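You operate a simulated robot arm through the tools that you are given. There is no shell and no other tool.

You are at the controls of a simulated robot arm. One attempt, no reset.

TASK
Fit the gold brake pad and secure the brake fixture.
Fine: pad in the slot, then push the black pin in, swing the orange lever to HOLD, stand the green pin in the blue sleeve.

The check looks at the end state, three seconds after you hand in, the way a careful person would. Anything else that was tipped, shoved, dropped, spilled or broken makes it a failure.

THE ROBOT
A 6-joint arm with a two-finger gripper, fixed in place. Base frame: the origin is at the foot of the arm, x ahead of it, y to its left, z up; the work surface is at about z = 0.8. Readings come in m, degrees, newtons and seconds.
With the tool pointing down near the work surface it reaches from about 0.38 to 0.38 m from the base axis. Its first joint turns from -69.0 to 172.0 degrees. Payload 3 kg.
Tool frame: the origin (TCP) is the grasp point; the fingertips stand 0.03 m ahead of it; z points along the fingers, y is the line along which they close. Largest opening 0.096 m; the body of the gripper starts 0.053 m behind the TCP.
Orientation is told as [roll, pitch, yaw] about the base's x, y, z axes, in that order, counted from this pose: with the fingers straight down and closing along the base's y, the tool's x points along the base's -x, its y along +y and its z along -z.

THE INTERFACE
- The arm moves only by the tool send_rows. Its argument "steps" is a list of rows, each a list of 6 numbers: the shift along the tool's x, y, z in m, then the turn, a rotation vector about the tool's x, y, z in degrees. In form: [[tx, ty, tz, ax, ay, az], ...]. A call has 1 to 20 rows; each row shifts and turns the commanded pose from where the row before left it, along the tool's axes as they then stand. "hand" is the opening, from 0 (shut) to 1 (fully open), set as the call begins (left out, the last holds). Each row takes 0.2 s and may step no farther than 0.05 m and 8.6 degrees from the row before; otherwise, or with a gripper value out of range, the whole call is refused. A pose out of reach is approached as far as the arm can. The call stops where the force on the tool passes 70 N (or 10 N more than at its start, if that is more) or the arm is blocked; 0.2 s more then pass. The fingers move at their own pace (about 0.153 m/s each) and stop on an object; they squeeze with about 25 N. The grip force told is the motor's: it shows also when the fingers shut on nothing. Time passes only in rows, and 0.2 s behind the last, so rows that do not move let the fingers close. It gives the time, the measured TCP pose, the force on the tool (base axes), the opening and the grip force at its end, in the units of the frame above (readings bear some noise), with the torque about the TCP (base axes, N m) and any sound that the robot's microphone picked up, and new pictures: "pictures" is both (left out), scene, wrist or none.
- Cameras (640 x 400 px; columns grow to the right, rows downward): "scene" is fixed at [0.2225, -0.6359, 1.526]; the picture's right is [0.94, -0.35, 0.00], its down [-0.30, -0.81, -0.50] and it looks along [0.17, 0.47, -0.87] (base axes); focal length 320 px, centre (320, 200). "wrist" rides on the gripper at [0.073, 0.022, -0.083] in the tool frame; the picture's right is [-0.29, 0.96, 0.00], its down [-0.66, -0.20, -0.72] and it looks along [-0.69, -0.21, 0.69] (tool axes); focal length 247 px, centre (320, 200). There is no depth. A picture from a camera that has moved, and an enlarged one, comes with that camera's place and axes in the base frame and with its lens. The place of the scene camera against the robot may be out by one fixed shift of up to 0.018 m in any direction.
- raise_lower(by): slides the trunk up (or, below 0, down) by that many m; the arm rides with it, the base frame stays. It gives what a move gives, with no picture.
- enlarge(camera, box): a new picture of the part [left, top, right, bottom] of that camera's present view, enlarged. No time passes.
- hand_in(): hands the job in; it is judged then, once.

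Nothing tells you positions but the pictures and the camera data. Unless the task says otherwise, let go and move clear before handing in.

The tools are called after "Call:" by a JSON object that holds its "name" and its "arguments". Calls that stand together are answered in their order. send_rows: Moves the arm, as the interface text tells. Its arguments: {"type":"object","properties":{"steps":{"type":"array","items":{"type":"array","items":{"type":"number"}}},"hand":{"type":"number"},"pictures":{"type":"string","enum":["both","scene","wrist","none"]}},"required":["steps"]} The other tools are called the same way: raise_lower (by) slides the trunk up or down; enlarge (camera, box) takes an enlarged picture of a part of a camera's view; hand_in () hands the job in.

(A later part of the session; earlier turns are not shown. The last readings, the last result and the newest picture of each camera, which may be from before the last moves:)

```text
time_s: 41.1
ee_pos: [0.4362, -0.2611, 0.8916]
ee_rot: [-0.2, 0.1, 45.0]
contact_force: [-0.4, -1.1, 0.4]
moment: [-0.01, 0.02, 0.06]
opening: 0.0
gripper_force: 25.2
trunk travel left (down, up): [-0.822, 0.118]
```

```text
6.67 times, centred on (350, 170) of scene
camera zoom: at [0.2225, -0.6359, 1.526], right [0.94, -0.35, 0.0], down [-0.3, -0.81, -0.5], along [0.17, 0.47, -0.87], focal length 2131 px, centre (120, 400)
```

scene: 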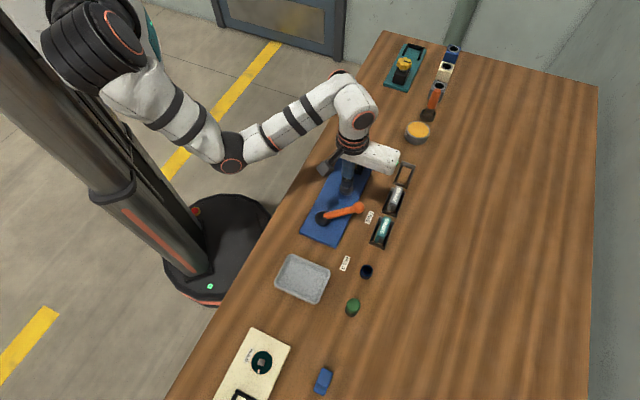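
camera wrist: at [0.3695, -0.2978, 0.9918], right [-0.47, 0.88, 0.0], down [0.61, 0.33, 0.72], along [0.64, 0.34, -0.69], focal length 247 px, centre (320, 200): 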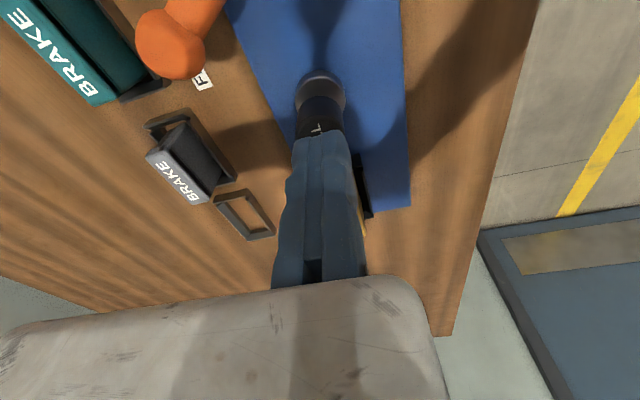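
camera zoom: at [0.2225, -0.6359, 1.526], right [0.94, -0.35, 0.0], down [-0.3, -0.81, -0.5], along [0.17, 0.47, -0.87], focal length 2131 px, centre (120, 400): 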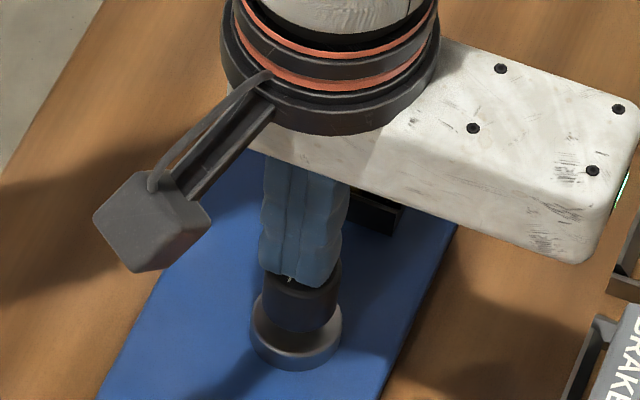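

The knob seems to be going down with almost no resistance. Continuing until it meets a stop.

Call:
{"name": "send_rows", "arguments": {"steps": [[0, 0, 0.003, 0, 0, 0], [0, 0, 0.003, 0, 0, 0], [0, 0, 0, 0, 0, 0]], "pictures": "none"}}

Call:
{"name": "enlarge", "arguments": {"camera": "scene", "box": [310, 140, 390, 200]}}

Call:
{"name": "enlarge", "arguments": {"camera": "wrist", "box": [240, 80, 400, 200]}}

```text
time_s: 41.9
ee_pos: [0.4366, -0.2617, 0.8849]
ee_rot: [-0.2, 0.0, 44.9]
contact_force: [-0.2, -0.4, 0.8]
moment: [0.01, 0.03, 0.03]
opening: 0.0
gripper_force: 24.7
trunk travel left (down, up): [-0.822, 0.118]
```

```text
6.67 times, centred on (350, 170) of scene
camera zoom: at [0.2225, -0.6359, 1.526], right [0.94, -0.35, 0.0], down [-0.3, -0.81, -0.5], along [0.17, 0.47, -0.87], focal length 2131 px, centre (120, 400)
```

zoom: 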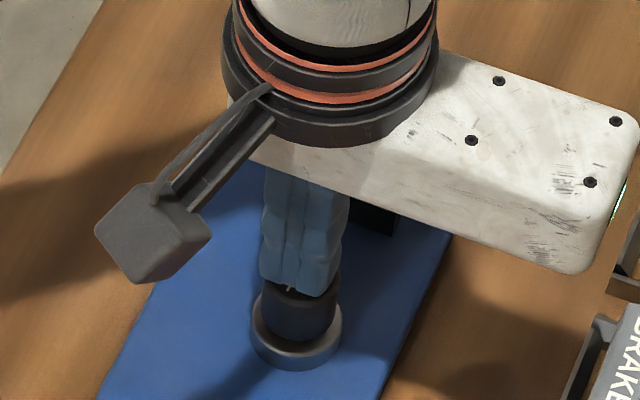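

```text
3.33 times, centred on (320, 140) of wrist
camera zoom: at [0.3696, -0.2975, 0.9687], right [-0.47, 0.88, 0.0], down [0.61, 0.33, 0.72], along [0.64, 0.34, -0.69], focal length 823 px, centre (320, 400)
```

zoom: 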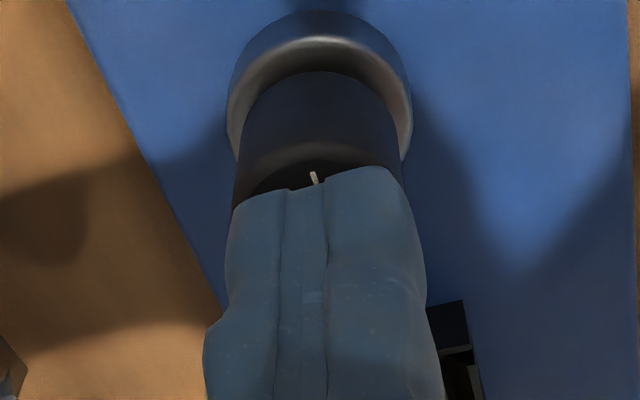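

It is moving into the collar under the fingers. Continuing.

Call:
{"name": "send_rows", "arguments": {"steps": [[0, 0, 0.003, 0, 0, 0], [0, 0, 0.003, 0, 0, 0], [0, 0, 0, 0, 0, 0]], "pictures": "none"}}

Call:
{"name": "send_rows", "arguments": {"steps": [[0, 0, 0.003, 0, 0, 0], [0, 0, 0, 0, 0, 0]], "pictures": "none"}}

Call:
{"name": "enlarge", "arguments": {"camera": "scene", "box": [310, 140, 390, 200]}}

Call:
{"name": "enlarge", "arguments": {"camera": "wrist", "box": [240, 80, 400, 200]}}

```text
time_s: 42.7
ee_pos: [0.4377, -0.2625, 0.8809]
ee_rot: [-0.6, -0.1, 45.0]
contact_force: [3.6, -1.7, 17.6]
moment: [-0.05, -0.16, 0.07]
opening: 0.0061
gripper_force: 33.5
trunk travel left (down, up): [-0.822, 0.118]
```

```text
time_s: 43.3
ee_pos: [0.437, -0.2618, 0.8817]
ee_rot: [-0.8, -0.3, 45.0]
contact_force: [10.6, -8.7, 45.3]
moment: [-0.26, -0.42, 0.38]
opening: 0.0062
gripper_force: 32.7
trunk travel left (down, up): [-0.822, 0.118]
```

```text
6.67 times, centred on (350, 170) of scene
camera zoom: at [0.2225, -0.6359, 1.526], right [0.94, -0.35, 0.0], down [-0.3, -0.81, -0.5], along [0.17, 0.47, -0.87], focal length 2131 px, centre (120, 400)
```

zoom: 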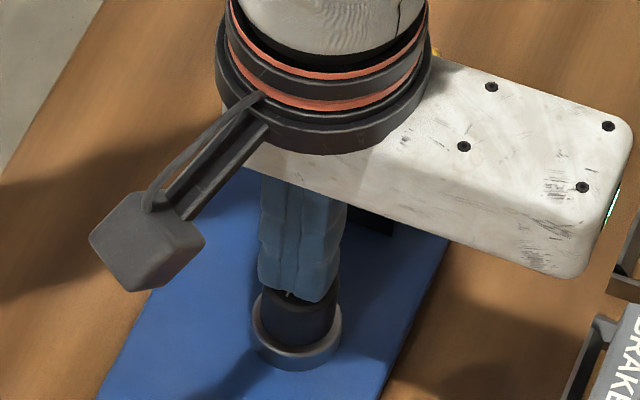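

```text
3.33 times, centred on (320, 140) of wrist
camera zoom: at [0.3681, -0.2968, 0.9642], right [-0.47, 0.88, -0.01], down [0.6, 0.33, 0.73], along [0.65, 0.33, -0.68], focal length 823 px, centre (320, 400)
```

zoom: 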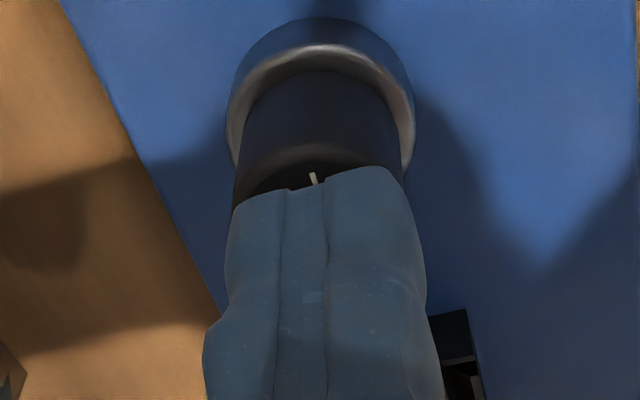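

A hard stop was reached (45 N) with the knob seated down in its collar, about 16 mm lower. Backing off to see if it stays.

Call:
{"name": "send_rows", "arguments": {"steps": [[0, 0, -0.006, 0, 0, 0], [0, 0, -0.03, 0, 0, 0], [-0.02, 0, -0.025, 0, 0, 0], [-0.02, 0, 0, 0, 0, 0], [0, 0, 0, 0, 0, 0]]}}

Call:
{"name": "enlarge", "arguments": {"camera": "scene", "box": [300, 140, 400, 220]}}

Call:
{"name": "enlarge", "arguments": {"camera": "wrist", "box": [220, 0, 420, 150]}}

```text
time_s: 44.5
ee_pos: [0.4741, -0.2343, 0.9201]
ee_rot: [-0.2, 0.0, 45.1]
contact_force: [-0.6, -0.7, 0.3]
moment: [0.0, 0.01, 0.04]
opening: 0.0
gripper_force: 33.3
out of reach, approached as far as the arm can: row 2, 3
trunk travel left (down, up): [-0.822, 0.118]
camera wrist: at [0.4073, -0.2707, 1.0028], right [-0.47, 0.88, 0.0], down [0.61, 0.33, 0.72], along [0.64, 0.34, -0.69], focal length 247 px, centre (320, 200)
```

scene: 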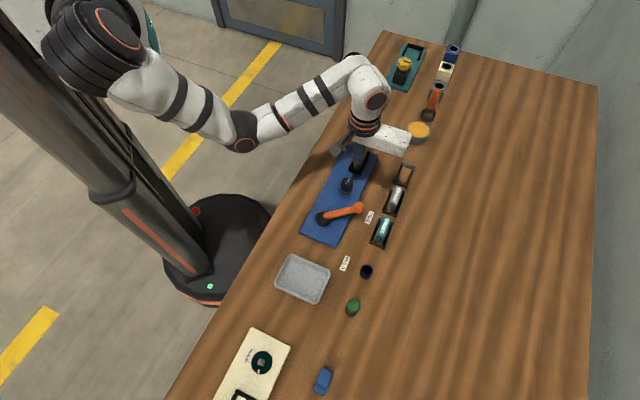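
wrist: 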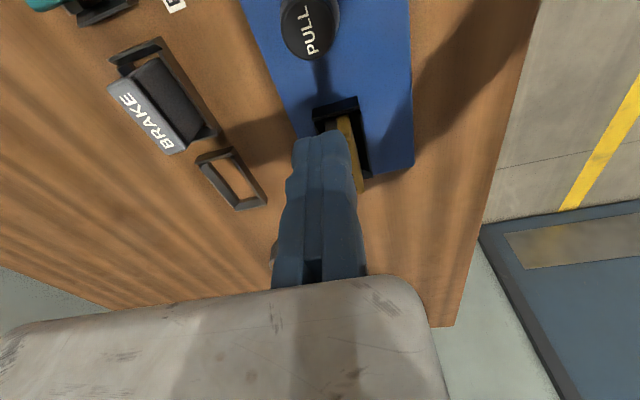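

```text
5.00 times, centred on (350, 180) of scene
camera zoom: at [0.2225, -0.6359, 1.526], right [0.94, -0.35, 0.0], down [-0.3, -0.81, -0.5], along [0.17, 0.47, -0.87], focal length 1598 px, centre (170, 300)
```

zoom: 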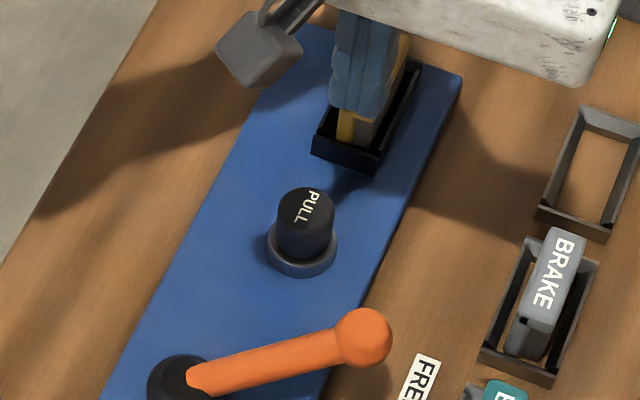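

```text
2.67 times, centred on (320, 75) of wrist
camera zoom: at [0.4073, -0.2707, 1.0028], right [-0.47, 0.88, 0.0], down [0.61, 0.33, 0.72], along [0.64, 0.34, -0.69], focal length 659 px, centre (320, 533)
```

zoom: 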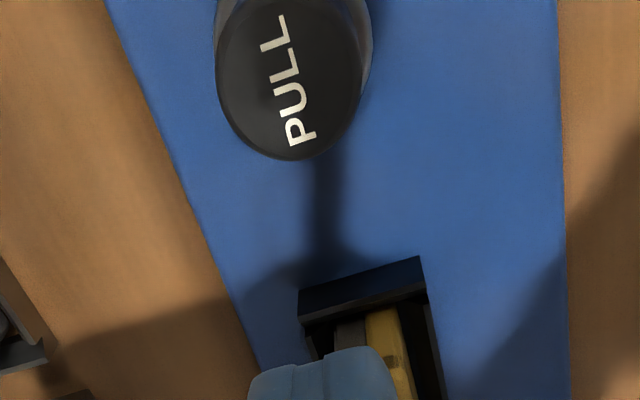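

The PULL pin stays fully down in its collar. Now for the lever: pivot at about s=0.016, q=0.473 and ball at about s=0.070, q=0.544, to be swung toward −s to HOLD. I'll go over for a close look.

Call:
{"name": "send_rows", "arguments": {"steps": [[0.025, -0.005, 0, 0, 0, 0], [0.025, -0.005, 0, 0, 0, 0], [0.025, -0.004, 0, 0, 0, 0], [0, 0, 0, 0, 0, 0]]}}

Call:
{"name": "enlarge", "arguments": {"camera": "wrist", "box": [180, 0, 400, 150]}}

Call:
{"name": "enlarge", "arguments": {"camera": "scene", "box": [300, 140, 400, 220]}}

```text
time_s: 45.5
ee_pos: [0.4338, -0.2973, 0.917]
ee_rot: [-0.4, -0.1, 45.1]
contact_force: [0.4, 0.2, -0.4]
moment: [0.0, 0.02, 0.01]
opening: 0.0001
gripper_force: 33.3
out of reach, approached as far as the arm can: row 3
trunk travel left (down, up): [-0.822, 0.118]
camera wrist: at [0.3654, -0.3334, 0.9992], right [-0.47, 0.88, 0.0], down [0.61, 0.33, 0.73], along [0.64, 0.34, -0.69], focal length 247 px, centre (320, 200)
```

scene: 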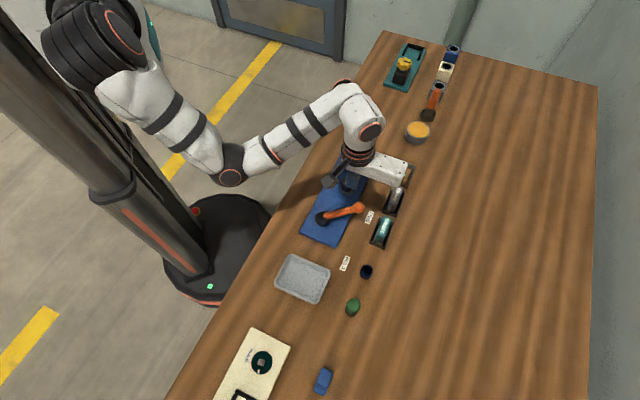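
wrist: 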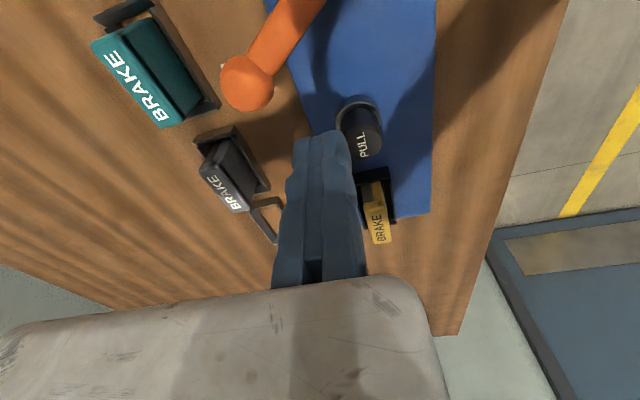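

```text
2.67 times, centred on (290, 75) of wrist
camera zoom: at [0.3654, -0.3334, 0.9992], right [-0.47, 0.88, 0.0], down [0.61, 0.33, 0.73], along [0.64, 0.34, -0.69], focal length 659 px, centre (400, 533)
```

zoom: 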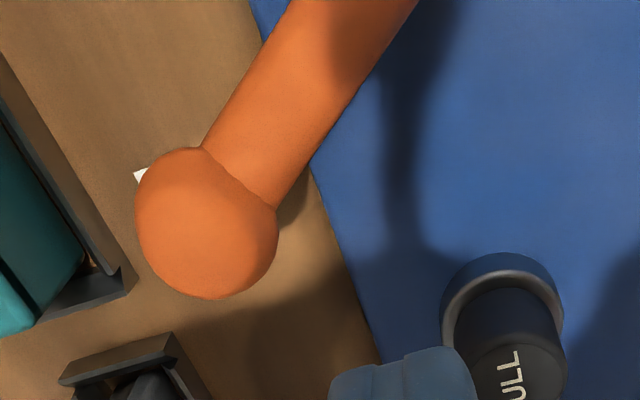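

```text
5.00 times, centred on (350, 180) of scene
camera zoom: at [0.2225, -0.6359, 1.526], right [0.94, -0.35, 0.0], down [-0.3, -0.81, -0.5], along [0.17, 0.47, -0.87], focal length 1598 px, centre (170, 300)
```

zoom: 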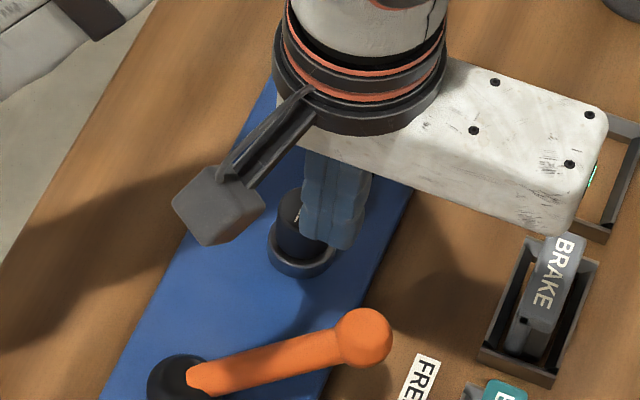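

The lever's ball is at about s=0.061, q=0.546, z≈0.862 (radius 14 mm). I'll place the closed fingers just on its +s side, then sweep toward HOLD.

Call:
{"name": "send_rows", "arguments": {"steps": [[-0.004, -0.018, 0, 0, 0, 0], [0, -0.017, 0, 0, 0, 0], [0, 0, 0, 0, 0, 0]], "pictures": "none"}}

Call:
{"name": "enlarge", "arguments": {"camera": "scene", "box": [310, 150, 410, 230]}}

Call:
{"name": "enlarge", "arguments": {"camera": "wrist", "box": [180, 0, 400, 150]}}

```text
time_s: 46.3
ee_pos: [0.4608, -0.3206, 0.9167]
ee_rot: [-0.2, -0.1, 44.9]
contact_force: [0.5, 0.1, 0.2]
moment: [-0.03, -0.01, 0.02]
opening: 0.0
gripper_force: 33.1
trunk travel left (down, up): [-0.822, 0.118]
```

```text
5.00 times, centred on (360, 190) of scene
camera zoom: at [0.2225, -0.6359, 1.526], right [0.94, -0.35, 0.0], down [-0.3, -0.81, -0.5], along [0.17, 0.47, -0.87], focal length 1598 px, centre (120, 250)
```

zoom: 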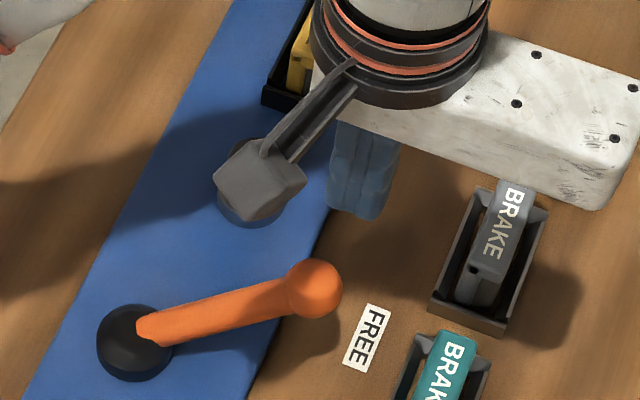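

```text
2.67 times, centred on (290, 75) of wrist
camera zoom: at [0.394, -0.3565, 1.0], right [-0.47, 0.88, 0.0], down [0.61, 0.33, 0.72], along [0.64, 0.34, -0.69], focal length 659 px, centre (400, 533)
```

zoom: 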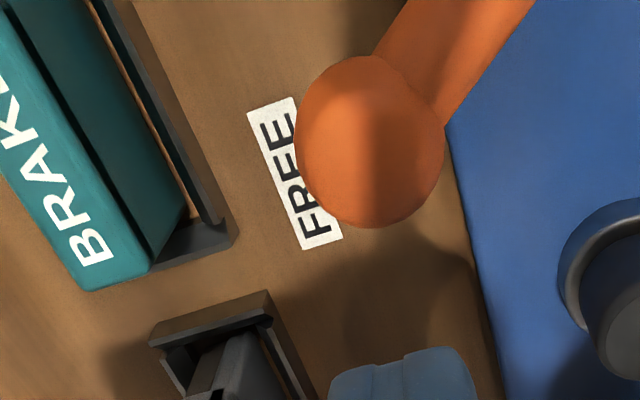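

The fingers are beside the ball with about 14 mm clearance and nothing beneath them. Trunk down 42 mm, then sweep.

Call:
{"name": "raise_lower", "arguments": {"by": -0.042}}

Call:
{"name": "send_rows", "arguments": {"steps": [[0.005, 0, 0, 0, 0, 0], [0.005, 0, 0, 0, 0, 0], [0.005, 0, 0, 0, 0, 0], [0.005, 0, 0, 0, 0, 0], [0, 0, 0, 0, 0, 0]]}}

Call:
{"name": "enlarge", "arguments": {"camera": "scene", "box": [310, 160, 410, 240]}}

```text
time_s: 47.1
ee_pos: [0.4615, -0.319, 0.8748]
ee_rot: [-0.2, -0.1, 45.0]
contact_force: [0.4, -0.1, 0.1]
moment: [0.0, 0.03, 0.02]
opening: 0.0
gripper_force: 32.9
trunk travel left (down, up): [-0.78, 0.16]
```

```text
time_s: 48.4
ee_pos: [0.4467, -0.3355, 0.8752]
ee_rot: [-0.2, 0.0, 45.0]
contact_force: [0.1, 1.1, 0.4]
moment: [0.01, 0.02, 0.0]
opening: 0.006
gripper_force: 32.8
trunk travel left (down, up): [-0.78, 0.16]
camera wrist: at [0.3799, -0.3713, 0.958], right [-0.47, 0.88, 0.0], down [0.61, 0.33, 0.72], along [0.64, 0.34, -0.69], focal length 247 px, centre (320, 200)
```

scene: 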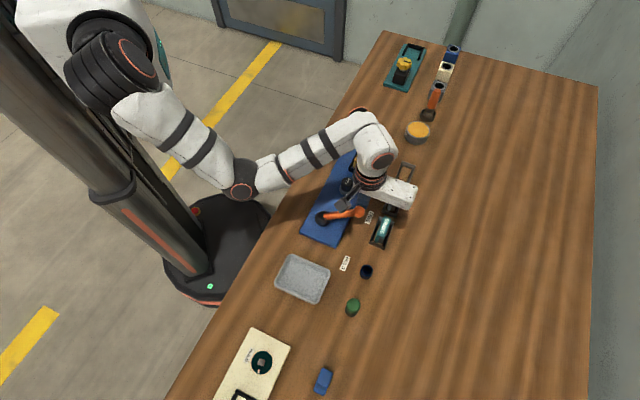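
wrist: 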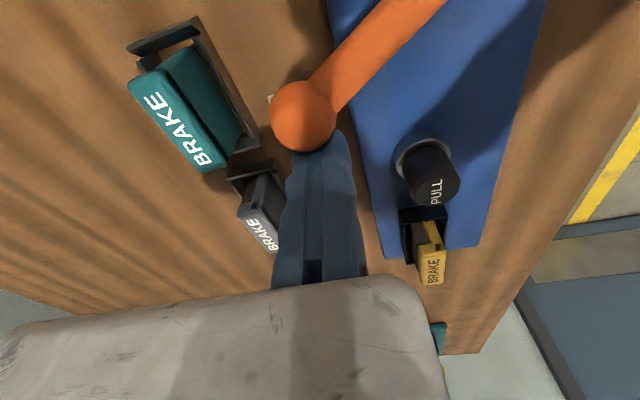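

```text
5.00 times, centred on (360, 200) of scene
camera zoom: at [0.2225, -0.6359, 1.526], right [0.94, -0.35, 0.0], down [-0.3, -0.81, -0.5], along [0.17, 0.47, -0.87], focal length 1598 px, centre (120, 200)
```

zoom: 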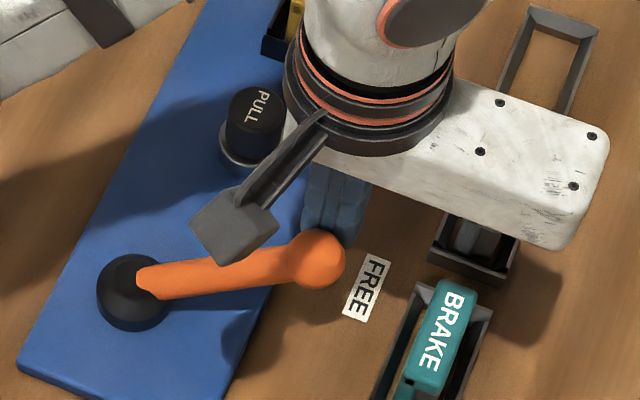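

The fingers touch the ball and it starts to move. Continuing the sweep.

Call:
{"name": "send_rows", "arguments": {"steps": [[0.006, 0, 0, 0, 0, 0], [0.006, 0, 0, 0, 0, 0], [0.006, 0, 0, 0, 0, 0], [0.006, 0, 0, 0, 0, 0], [0, 0, 0, 0, 0, 0]]}}

Call:
{"name": "enlarge", "arguments": {"camera": "scene", "box": [310, 160, 410, 240]}}

```text
time_s: 49.5
ee_pos: [0.4302, -0.352, 0.8745]
ee_rot: [-0.2, 0.0, 45.0]
contact_force: [0.4, 1.0, 0.1]
moment: [0.01, 0.0, 0.0]
opening: 0.0004
gripper_force: 33.5
trunk travel left (down, up): [-0.78, 0.16]
camera wrist: at [0.3624, -0.388, 0.958], right [-0.47, 0.88, 0.0], down [0.61, 0.33, 0.72], along [0.64, 0.34, -0.69], focal length 247 px, centre (320, 200)
```

scene: 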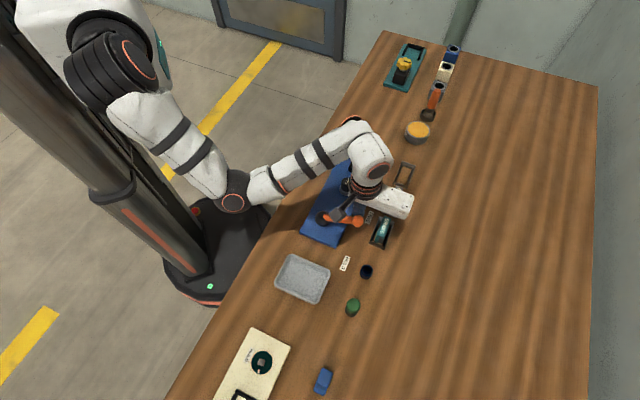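
wrist: 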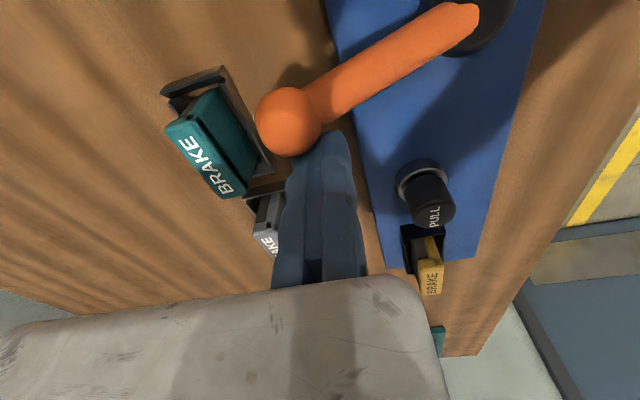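

```text
5.00 times, centred on (360, 200) of scene
camera zoom: at [0.2225, -0.6359, 1.526], right [0.94, -0.35, 0.0], down [-0.3, -0.81, -0.5], along [0.17, 0.47, -0.87], focal length 1598 px, centre (120, 200)
```

zoom: 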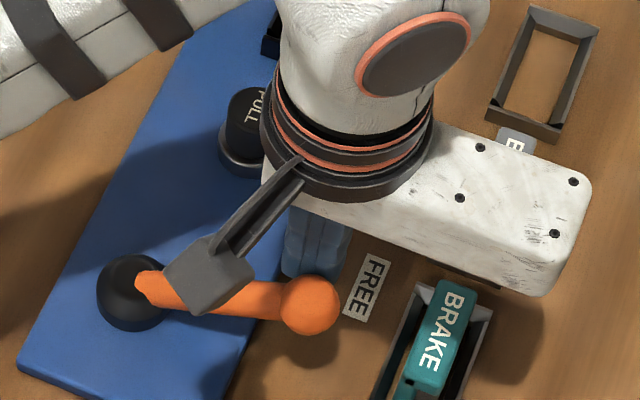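

The lever is swinging with little resistance. Continuing toward HOLD.

Call:
{"name": "send_rows", "arguments": {"steps": [[0.006, -0.003, 0, 0, 0, 0], [0.006, 0, 0, 0, 0, 0], [0.006, 0, 0, 0, 0, 0], [0.006, 0, 0, 0, 0, 0], [0.006, 0, 0, 0, 0, 0], [0, 0, 0, 0, 0, 0]]}}

Call:
{"name": "enlarge", "arguments": {"camera": "scene", "box": [310, 180, 410, 270]}}

```text
time_s: 51.0
ee_pos: [0.4113, -0.3735, 0.874]
ee_rot: [-0.1, 0.0, 45.0]
contact_force: [0.1, 1.1, 1.0]
moment: [0.03, -0.01, -0.02]
opening: 0.0
gripper_force: 32.8
trunk travel left (down, up): [-0.78, 0.16]
camera wrist: at [0.3439, -0.4105, 0.958], right [-0.47, 0.88, 0.0], down [0.61, 0.33, 0.72], along [0.64, 0.34, -0.69], focal length 247 px, centre (320, 200)
```

scene: 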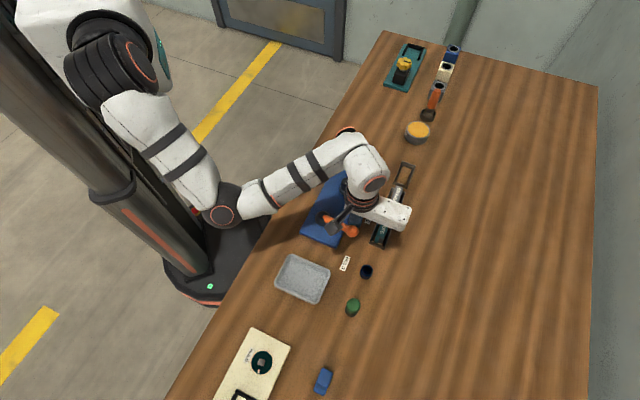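
wrist: 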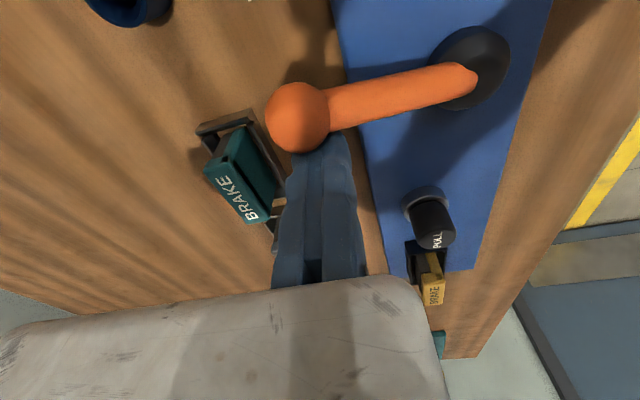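

```text
4.44 times, centred on (360, 225) of scene
camera zoom: at [0.2225, -0.6359, 1.526], right [0.94, -0.35, 0.0], down [-0.3, -0.81, -0.5], along [0.17, 0.47, -0.87], focal length 1421 px, centre (142, 89)
```

zoom: 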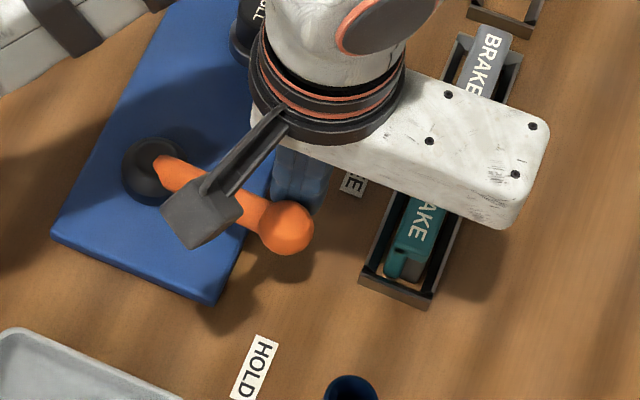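

Past the midpoint now. Continuing in small steps toward the HOLD label.

Call:
{"name": "send_rows", "arguments": {"steps": [[0.006, 0, 0, 0, 0, 0], [0.006, 0, 0, 0, 0, 0], [0.006, 0.001, 0, 0, 0, 0], [0.006, 0.001, 0, 0, 0, 0], [0, 0, 0, 0, 0, 0]]}}

Call:
{"name": "enlarge", "arguments": {"camera": "scene", "box": [310, 180, 410, 270]}}

```text
time_s: 52.1
ee_pos: [0.3926, -0.3903, 0.8751]
ee_rot: [-0.3, 0.0, 45.0]
contact_force: [1.5, 2.1, 0.3]
moment: [0.05, -0.04, 0.01]
opening: 0.0
gripper_force: 33.2
trunk travel left (down, up): [-0.78, 0.16]
camera wrist: at [0.3261, -0.4262, 0.9579], right [-0.47, 0.88, 0.0], down [0.61, 0.33, 0.72], along [0.64, 0.34, -0.69], focal length 247 px, centre (320, 200)
```

scene: 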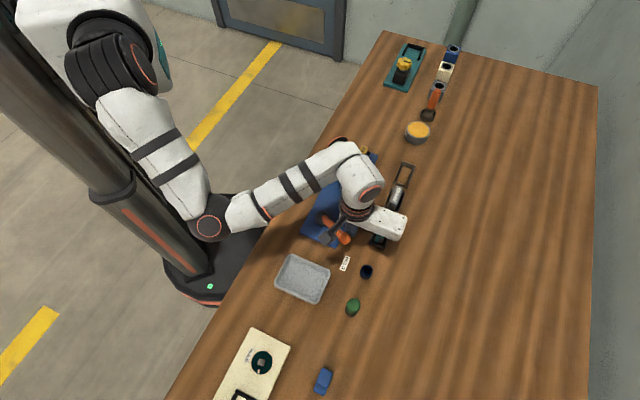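
wrist: 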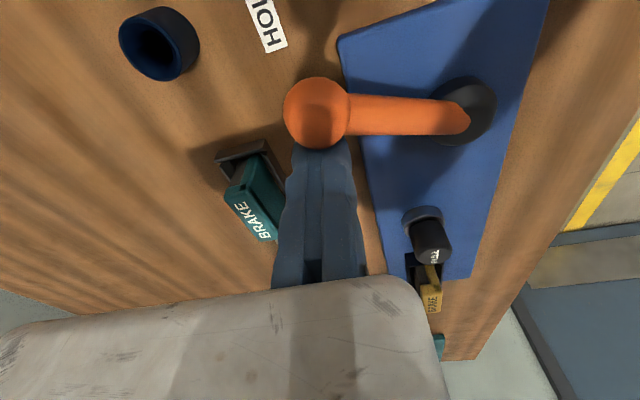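

```text
4.44 times, centred on (360, 225) of scene
camera zoom: at [0.2225, -0.6359, 1.526], right [0.94, -0.35, 0.0], down [-0.3, -0.81, -0.5], along [0.17, 0.47, -0.87], focal length 1421 px, centre (142, 89)
```

zoom: 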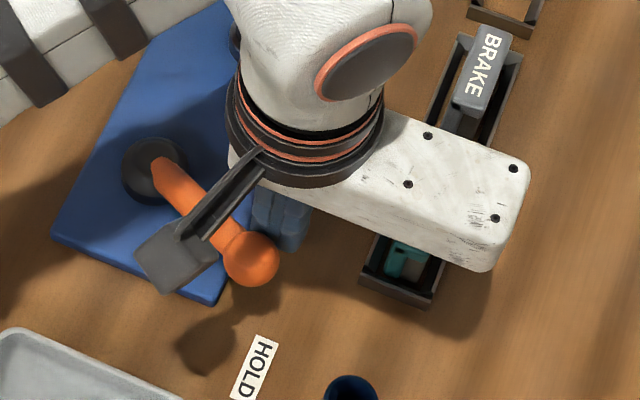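

Close to HOLD now. Continuing in smaller steps, watching for the stop.

Call:
{"name": "send_rows", "arguments": {"steps": [[0.005, 0.0015, 0, 0, 0, 0], [0.005, 0.0015, 0, 0, 0, 0], [0, 0, 0, 0, 0, 0]]}}

Call:
{"name": "enlarge", "arguments": {"camera": "scene", "box": [310, 180, 410, 270]}}

```text
time_s: 53.0
ee_pos: [0.3845, -0.3958, 0.8737]
ee_rot: [-0.4, 0.0, 45.0]
contact_force: [1.5, 3.3, -0.2]
moment: [0.07, 0.01, -0.04]
opening: 0.0
gripper_force: 33.3
trunk travel left (down, up): [-0.78, 0.16]
camera wrist: at [0.3165, -0.4307, 0.9576], right [-0.47, 0.88, 0.0], down [0.61, 0.33, 0.72], along [0.64, 0.34, -0.69], focal length 247 px, centre (320, 200)
```

scene: 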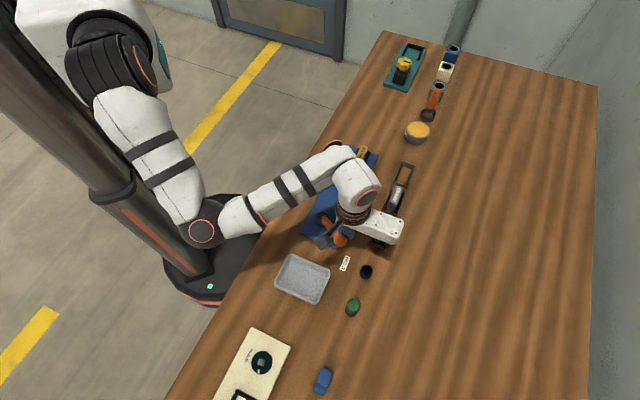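
wrist: 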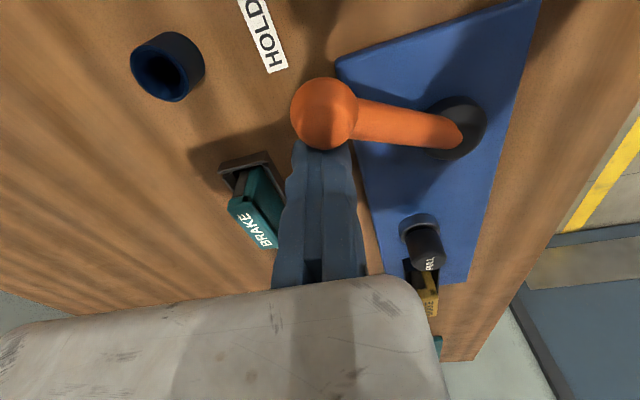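

```text
4.44 times, centred on (360, 225) of scene
camera zoom: at [0.2225, -0.6359, 1.526], right [0.94, -0.35, 0.0], down [-0.3, -0.81, -0.5], along [0.17, 0.47, -0.87], focal length 1421 px, centre (142, 89)
```

zoom: 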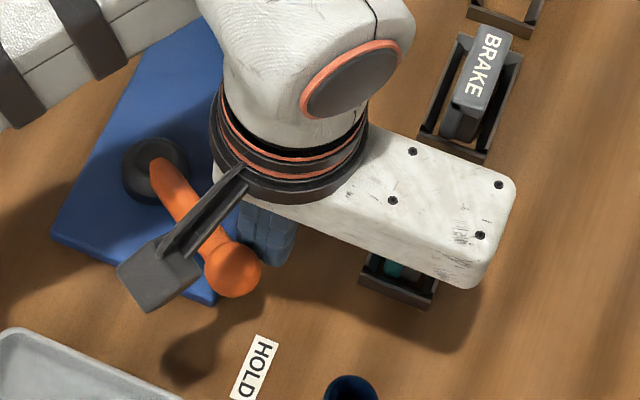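

The lever now points almost exactly at HOLD (about −35° versus −36° for the label). Nudging a little further to find the stop.

Call:
{"name": "send_rows", "arguments": {"steps": [[0.002, 0.0007, 0, 0, 0, 0], [0, 0, 0, 0, 0, 0]], "pictures": "none"}}

Call:
{"name": "send_rows", "arguments": {"steps": [[0.002, 0.0007, 0, 0, 0, 0], [0, 0, 0, 0, 0, 0]], "pictures": "wrist"}}

```text
time_s: 53.5
ee_pos: [0.3828, -0.395, 0.8743]
ee_rot: [-0.3, 0.0, 45.0]
contact_force: [2.4, 6.5, -1.0]
moment: [0.06, -0.05, -0.08]
opening: 0.0004
gripper_force: 33.3
trunk travel left (down, up): [-0.78, 0.16]
```

```text
time_s: 54.1
ee_pos: [0.3832, -0.3954, 0.8728]
ee_rot: [-0.2, 0.0, 45.1]
contact_force: [5.5, 10.5, -3.5]
moment: [0.17, -0.15, -0.15]
opening: 0.0
gripper_force: 33.2
trunk travel left (down, up): [-0.78, 0.16]
camera wrist: at [0.3149, -0.4314, 0.9577], right [-0.47, 0.88, 0.0], down [0.61, 0.33, 0.72], along [0.64, 0.34, -0.69], focal length 247 px, centre (320, 200)
```

wrist: 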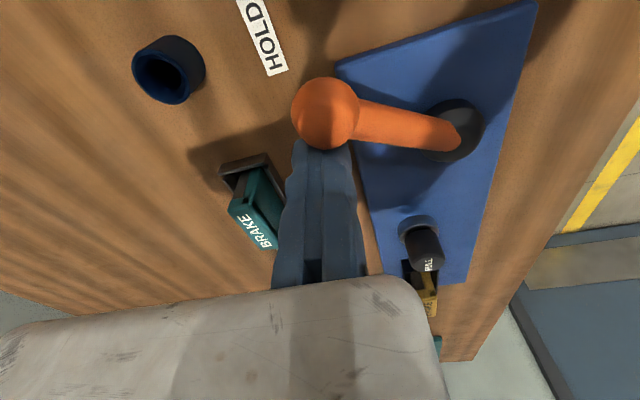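

The TCP has stopped moving while the force climbs, so it is at its stop. One firmer push to confirm, then I'll back away.

Call:
{"name": "send_rows", "arguments": {"steps": [[0.003, 0.001, 0, 0, 0, 0], [0, 0, 0, 0, 0, 0]], "pictures": "none"}}

Call:
{"name": "send_rows", "arguments": {"steps": [[-0.01, -0.002, 0, 0, 0, 0], [-0.02, 0, 0, 0, 0, 0], [0, 0, 0, 0, 0, 0]]}}

Call:
{"name": "enlarge", "arguments": {"camera": "scene", "box": [300, 190, 400, 280]}}

Call:
{"name": "enlarge", "arguments": {"camera": "wrist", "box": [100, 0, 480, 200]}}

```text
time_s: 54.8
ee_pos: [0.3819, -0.3957, 0.8752]
ee_rot: [-0.3, 0.1, 45.0]
contact_force: [18.3, 17.3, -1.6]
moment: [0.24, -0.32, -0.2]
opening: 0.0
gripper_force: 33.3
trunk travel left (down, up): [-0.78, 0.16]
```

```text
time_s: 55.5
ee_pos: [0.3978, -0.3805, 0.8731]
ee_rot: [-0.3, 0.0, 45.0]
contact_force: [-0.2, -0.6, 0.5]
moment: [0.01, 0.0, -0.01]
opening: 0.0
gripper_force: 33.2
trunk travel left (down, up): [-0.78, 0.16]
camera wrist: at [0.3314, -0.4157, 0.9569], right [-0.47, 0.88, 0.0], down [0.61, 0.33, 0.72], along [0.64, 0.34, -0.69], focal length 247 px, centre (320, 200)
```

scene: 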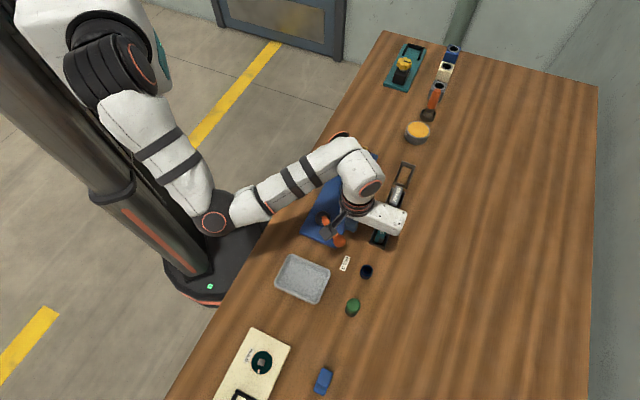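
wrist: 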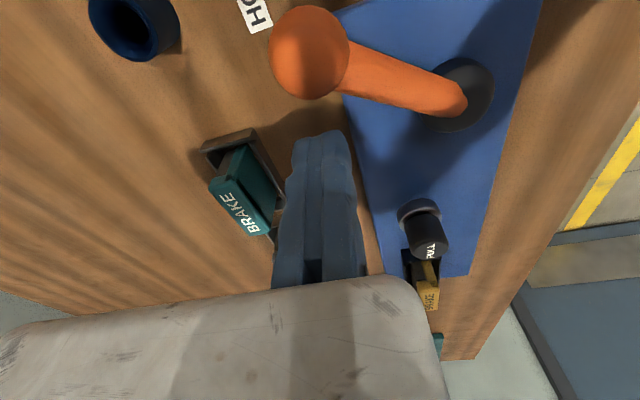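

```text
4.44 times, centred on (350, 235) of scene
camera zoom: at [0.2225, -0.6359, 1.526], right [0.94, -0.35, 0.0], down [-0.3, -0.81, -0.5], along [0.17, 0.47, -0.87], focal length 1421 px, centre (187, 44)
```

zoom: 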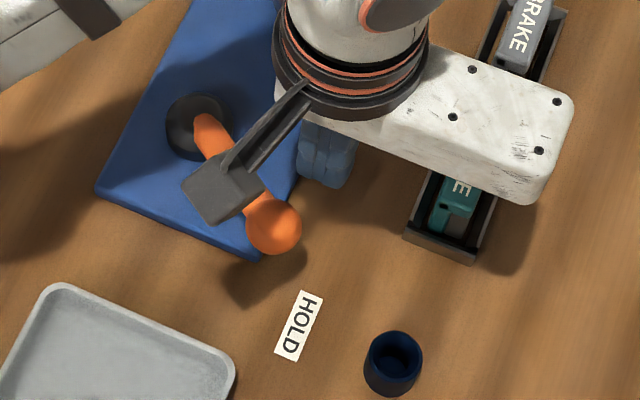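

```text
1.68 times, centred on (290, 100) of wrist
camera zoom: at [0.3314, -0.4157, 0.9569], right [-0.47, 0.88, 0.0], down [0.61, 0.33, 0.72], along [0.64, 0.34, -0.69], focal length 416 px, centre (370, 368)
```

zoom: 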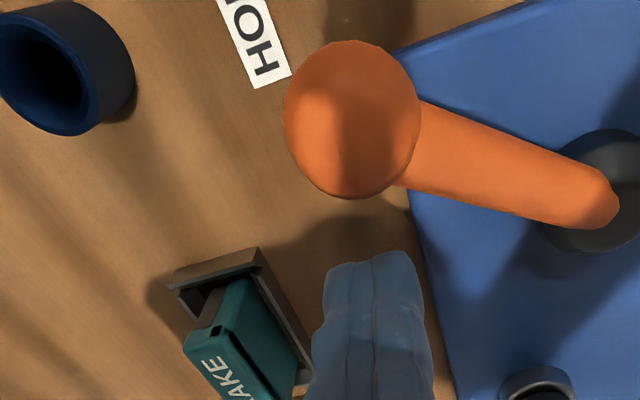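

The lever stands at HOLD against its stop. I'll now rise and go look at the green pin and the blue sleeve, near s=−0.143 and s=−0.060 at q≈0.617.

Call:
{"name": "raise_lower", "arguments": {"by": 0.06}}

Call:
{"name": "send_rows", "arguments": {"steps": [[0, -0.025, 0, 0, 0, 0], [0, -0.025, 0, 0, 0, 0], [0.035, 0, 0, 0, 0, 0], [0.035, 0, 0, 0, 0, 0], [0.035, 0, 0, 0, 0, 0], [0.035, 0, 0, 0, 0, 0], [0, 0, 0, 0, 0, 0]]}}

Call:
{"name": "enlarge", "arguments": {"camera": "wrist", "box": [200, 0, 440, 150]}}

```text
time_s: 56.5
ee_pos: [0.3998, -0.3793, 0.9326]
ee_rot: [-0.2, -0.1, 45.0]
contact_force: [-0.6, 0.3, 0.3]
moment: [-0.01, 0.0, -0.02]
opening: 0.0
gripper_force: 32.7
trunk travel left (down, up): [-0.84, 0.1]
```

```text
time_s: 58.1
ee_pos: [0.3364, -0.5126, 0.9333]
ee_rot: [-0.3, 0.0, 45.0]
contact_force: [1.0, 0.4, -0.4]
moment: [0.01, 0.0, 0.01]
opening: 0.0
gripper_force: 33.7
trunk travel left (down, up): [-0.84, 0.1]
camera wrist: at [0.2695, -0.5483, 1.0169], right [-0.47, 0.88, 0.0], down [0.61, 0.33, 0.72], along [0.64, 0.34, -0.69], focal length 247 px, centre (320, 200)
```

scene: 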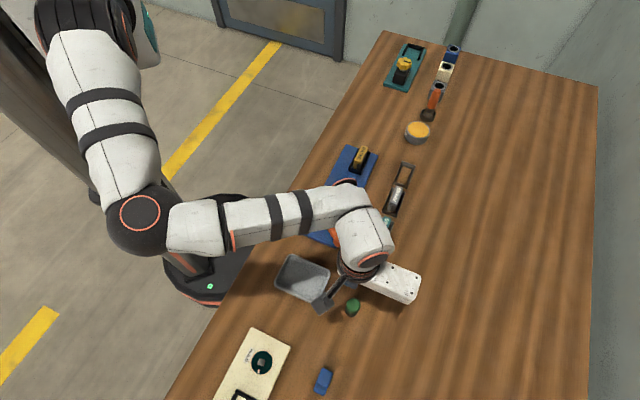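
wrist: 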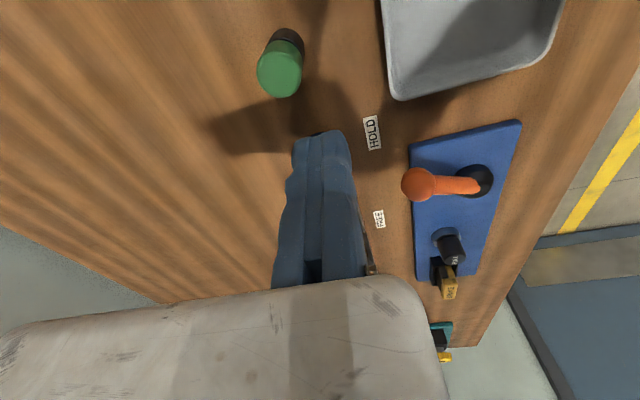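

```text
2.67 times, centred on (320, 75) of wrist
camera zoom: at [0.2695, -0.5483, 1.0169], right [-0.47, 0.88, 0.0], down [0.61, 0.33, 0.72], along [0.64, 0.34, -0.69], focal length 659 px, centre (320, 533)
```

zoom: 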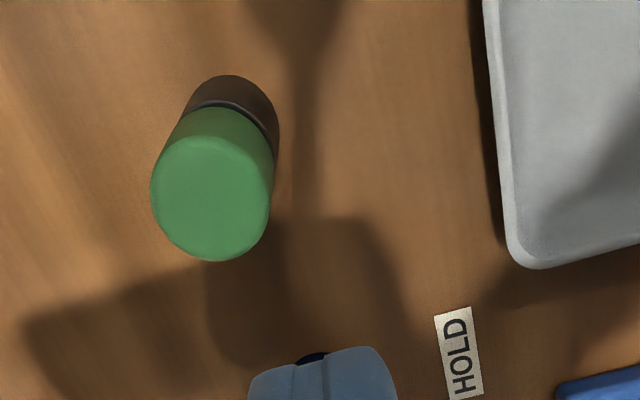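

The green pin stands upright in a dark holder, top at z≈0.86, around s=−0.151, q=0.617. I'll open the jaw and lower a bit for a second view to pin down its position.

Call:
{"name": "raise_lower", "arguments": {"by": -0.02}}

Call:
{"name": "send_rows", "arguments": {"steps": [[0.01, 0, 0, 0, 0, 0], [0, 0, 0, 0, 0, 0], [0, 0, 0, 0, 0, 0]], "hand": 0.55}}

Call:
{"name": "enlarge", "arguments": {"camera": "wrist", "box": [200, 0, 360, 150]}}

Call:
{"name": "enlarge", "arguments": {"camera": "scene", "box": [310, 240, 430, 330]}}

```text
time_s: 58.8
ee_pos: [0.3358, -0.5129, 0.9137]
ee_rot: [-0.2, 0.0, 45.0]
contact_force: [0.9, 0.0, 0.5]
moment: [0.01, -0.02, 0.03]
opening: 0.0
gripper_force: 33.0
trunk travel left (down, up): [-0.82, 0.12]
```

```text
time_s: 59.6
ee_pos: [0.329, -0.5213, 0.9137]
ee_rot: [-0.2, -0.2, 45.1]
contact_force: [0.4, 0.1, 1.0]
moment: [-0.04, 0.02, -0.03]
opening: 0.0531
gripper_force: 0.0
trunk travel left (down, up): [-0.82, 0.12]
camera wrist: at [0.2613, -0.556, 0.9965], right [-0.47, 0.88, 0.0], down [0.61, 0.32, 0.72], along [0.64, 0.34, -0.69], focal length 247 px, centre (320, 200)
```

scene: 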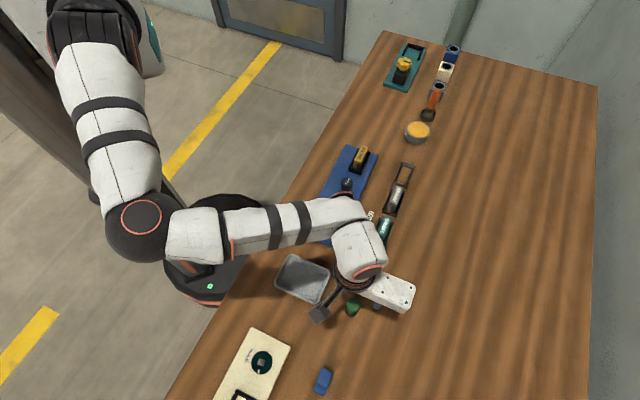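
wrist: 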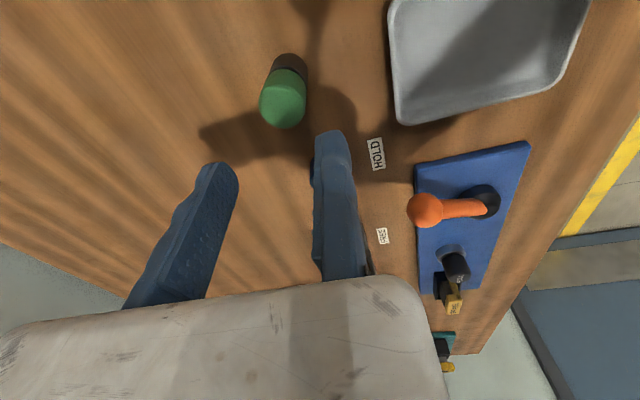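

```text
2.67 times, centred on (280, 75) of wrist
camera zoom: at [0.2613, -0.556, 0.9965], right [-0.47, 0.88, 0.0], down [0.61, 0.32, 0.72], along [0.64, 0.34, -0.69], focal length 659 px, centre (427, 533)
```

zoom: 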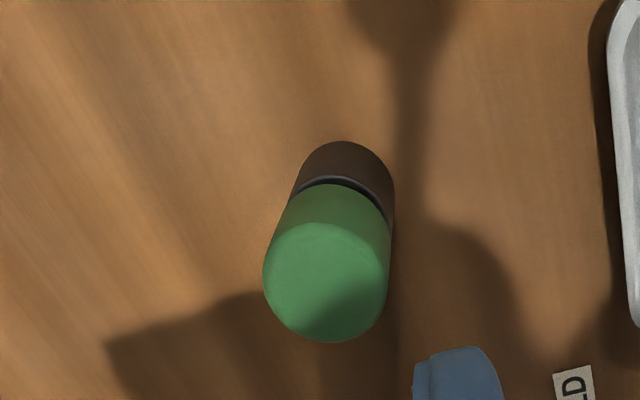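

```text
4.44 times, centred on (370, 285) of scene
camera zoom: at [0.2225, -0.6359, 1.526], right [0.94, -0.35, 0.0], down [-0.3, -0.81, -0.5], along [0.17, 0.47, -0.87], focal length 1421 px, centre (98, -178)
```

zoom: 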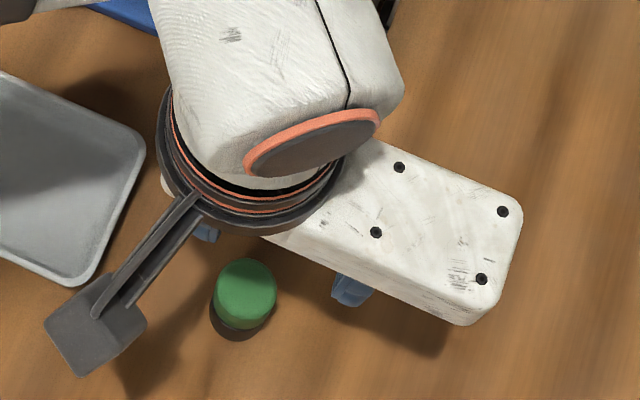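

The pin's axis is at s≈−0.150, q≈0.619, diameter ≈28 mm, top at 0.855, with the holder rim at about 0.826. I'll put the fixed finger just off its robot side, lower with the trunk, and check.

Call:
{"name": "send_rows", "arguments": {"steps": [[0.014, -0.0015, 0, 0, 0, 0], [0, 0, 0, 0, 0, 0]], "pictures": "none"}}

Call:
{"name": "raise_lower", "arguments": {"by": -0.03}}

Call:
{"name": "send_rows", "arguments": {"steps": [[0, 0, 0, 0, 0, 0]]}}

Call:
{"name": "enlarge", "arguments": {"camera": "wrist", "box": [180, 50, 380, 200]}}

Call:
{"name": "enlarge", "arguments": {"camera": "scene", "box": [310, 260, 400, 330]}}

```text
time_s: 60.2
ee_pos: [0.3195, -0.5309, 0.9149]
ee_rot: [-0.1, -0.2, 44.9]
contact_force: [-0.1, 0.2, -0.4]
moment: [0.02, 0.0, 0.0]
opening: 0.0529
gripper_force: 0.1
trunk travel left (down, up): [-0.82, 0.12]
```

```text
time_s: 61.0
ee_pos: [0.3206, -0.5313, 0.8839]
ee_rot: [-0.2, -0.1, 45.0]
contact_force: [0.2, -0.1, -0.6]
moment: [0.02, -0.01, -0.04]
opening: 0.0528
gripper_force: 0.0
trunk travel left (down, up): [-0.79, 0.15]
```

```text
time_s: 61.4
ee_pos: [0.3203, -0.5313, 0.8831]
ee_rot: [-0.2, 0.0, 45.0]
contact_force: [0.1, -0.2, 0.2]
moment: [0.01, -0.02, 0.02]
opening: 0.0528
gripper_force: 0.0
trunk travel left (down, up): [-0.79, 0.15]
camera wrist: at [0.2523, -0.5675, 0.9663], right [-0.47, 0.88, 0.0], down [0.61, 0.32, 0.72], along [0.64, 0.34, -0.69], focal length 247 px, centre (320, 200)
```

scene: 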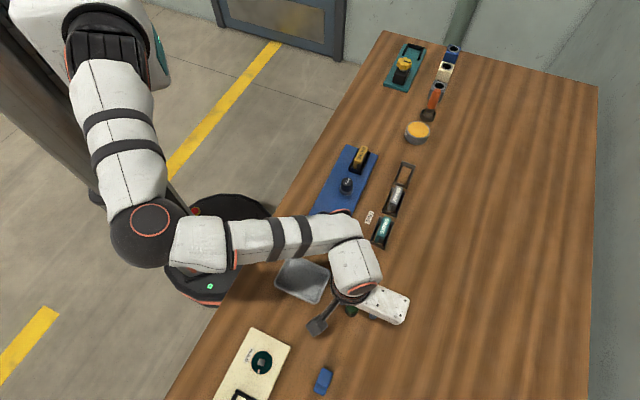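
wrist: 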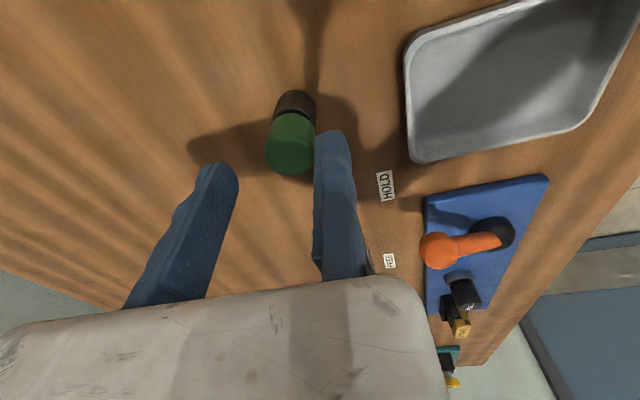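

```text
2.67 times, centred on (280, 125) of wrist
camera zoom: at [0.2523, -0.5675, 0.9663], right [-0.47, 0.88, 0.0], down [0.61, 0.32, 0.72], along [0.64, 0.34, -0.69], focal length 659 px, centre (427, 400)
```

zoom: 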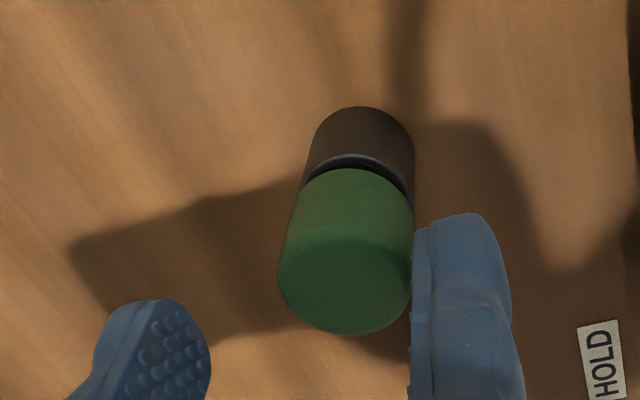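

```text
5.71 times, centred on (355, 295) of scene
camera zoom: at [0.2225, -0.6359, 1.526], right [0.94, -0.35, 0.0], down [-0.3, -0.81, -0.5], along [0.17, 0.47, -0.87], focal length 1826 px, centre (120, -343)
```

zoom: 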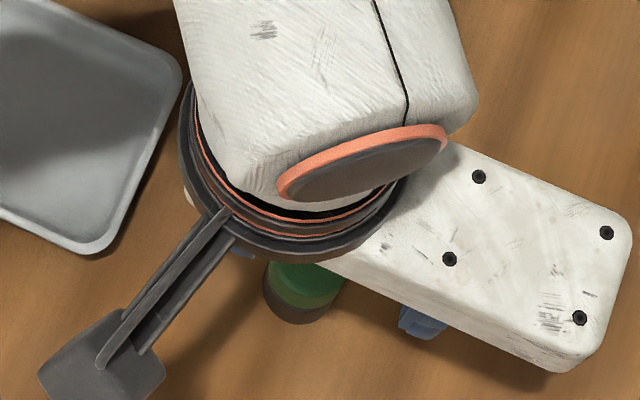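

The fixed finger is alongside the pin with a 2–3 mm gap. Lowering another 22 mm, then closing the gap and gripping.

Call:
{"name": "raise_lower", "arguments": {"by": -0.022}}

Call:
{"name": "send_rows", "arguments": {"steps": [[0, -0.0012, 0, 0, 0, 0], [0, -0.0012, 0, 0, 0, 0], [0, 0, 0, 0, 0, 0]]}}

Call:
{"name": "enlarge", "arguments": {"camera": "wrist", "box": [180, 50, 380, 200]}}

```text
time_s: 62.0
ee_pos: [0.3197, -0.5322, 0.8609]
ee_rot: [-0.2, 0.0, 45.0]
contact_force: [0.3, -0.7, 0.8]
moment: [-0.03, -0.03, 0.01]
opening: 0.053
gripper_force: 0.1
trunk travel left (down, up): [-0.768, 0.172]
```

```text
time_s: 62.9
ee_pos: [0.3214, -0.5323, 0.861]
ee_rot: [-0.3, -0.1, 45.0]
contact_force: [-0.1, 0.6, 1.2]
moment: [0.0, -0.01, 0.01]
opening: 0.0529
gripper_force: 0.1
trunk travel left (down, up): [-0.768, 0.172]
camera wrist: at [0.254, -0.5687, 0.9442], right [-0.47, 0.88, 0.0], down [0.61, 0.32, 0.72], along [0.64, 0.34, -0.69], focal length 247 px, centre (320, 200)
```

scene: 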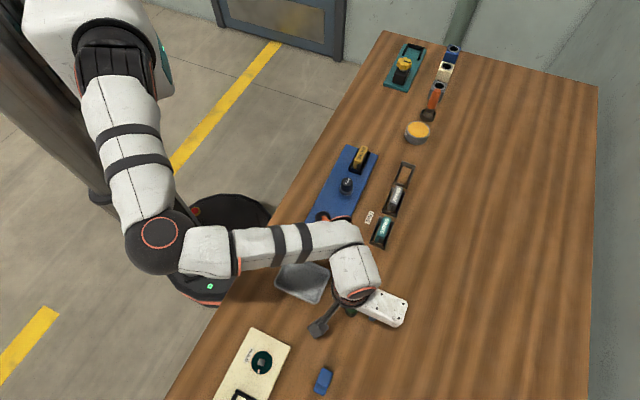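
wrist: 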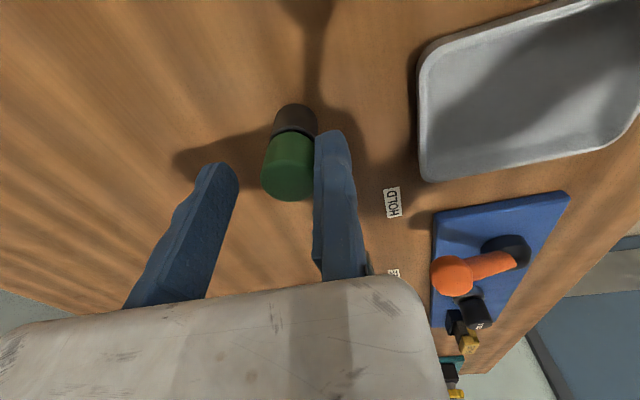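

```text
2.67 times, centred on (280, 125) of wrist
camera zoom: at [0.254, -0.5687, 0.9442], right [-0.47, 0.88, 0.0], down [0.61, 0.32, 0.72], along [0.64, 0.34, -0.69], focal length 659 px, centre (427, 400)
```

zoom: 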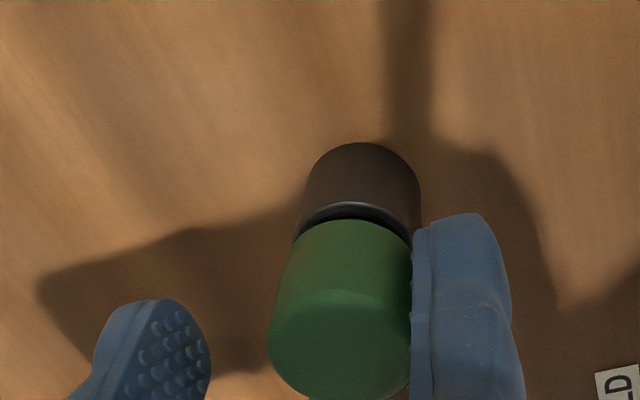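

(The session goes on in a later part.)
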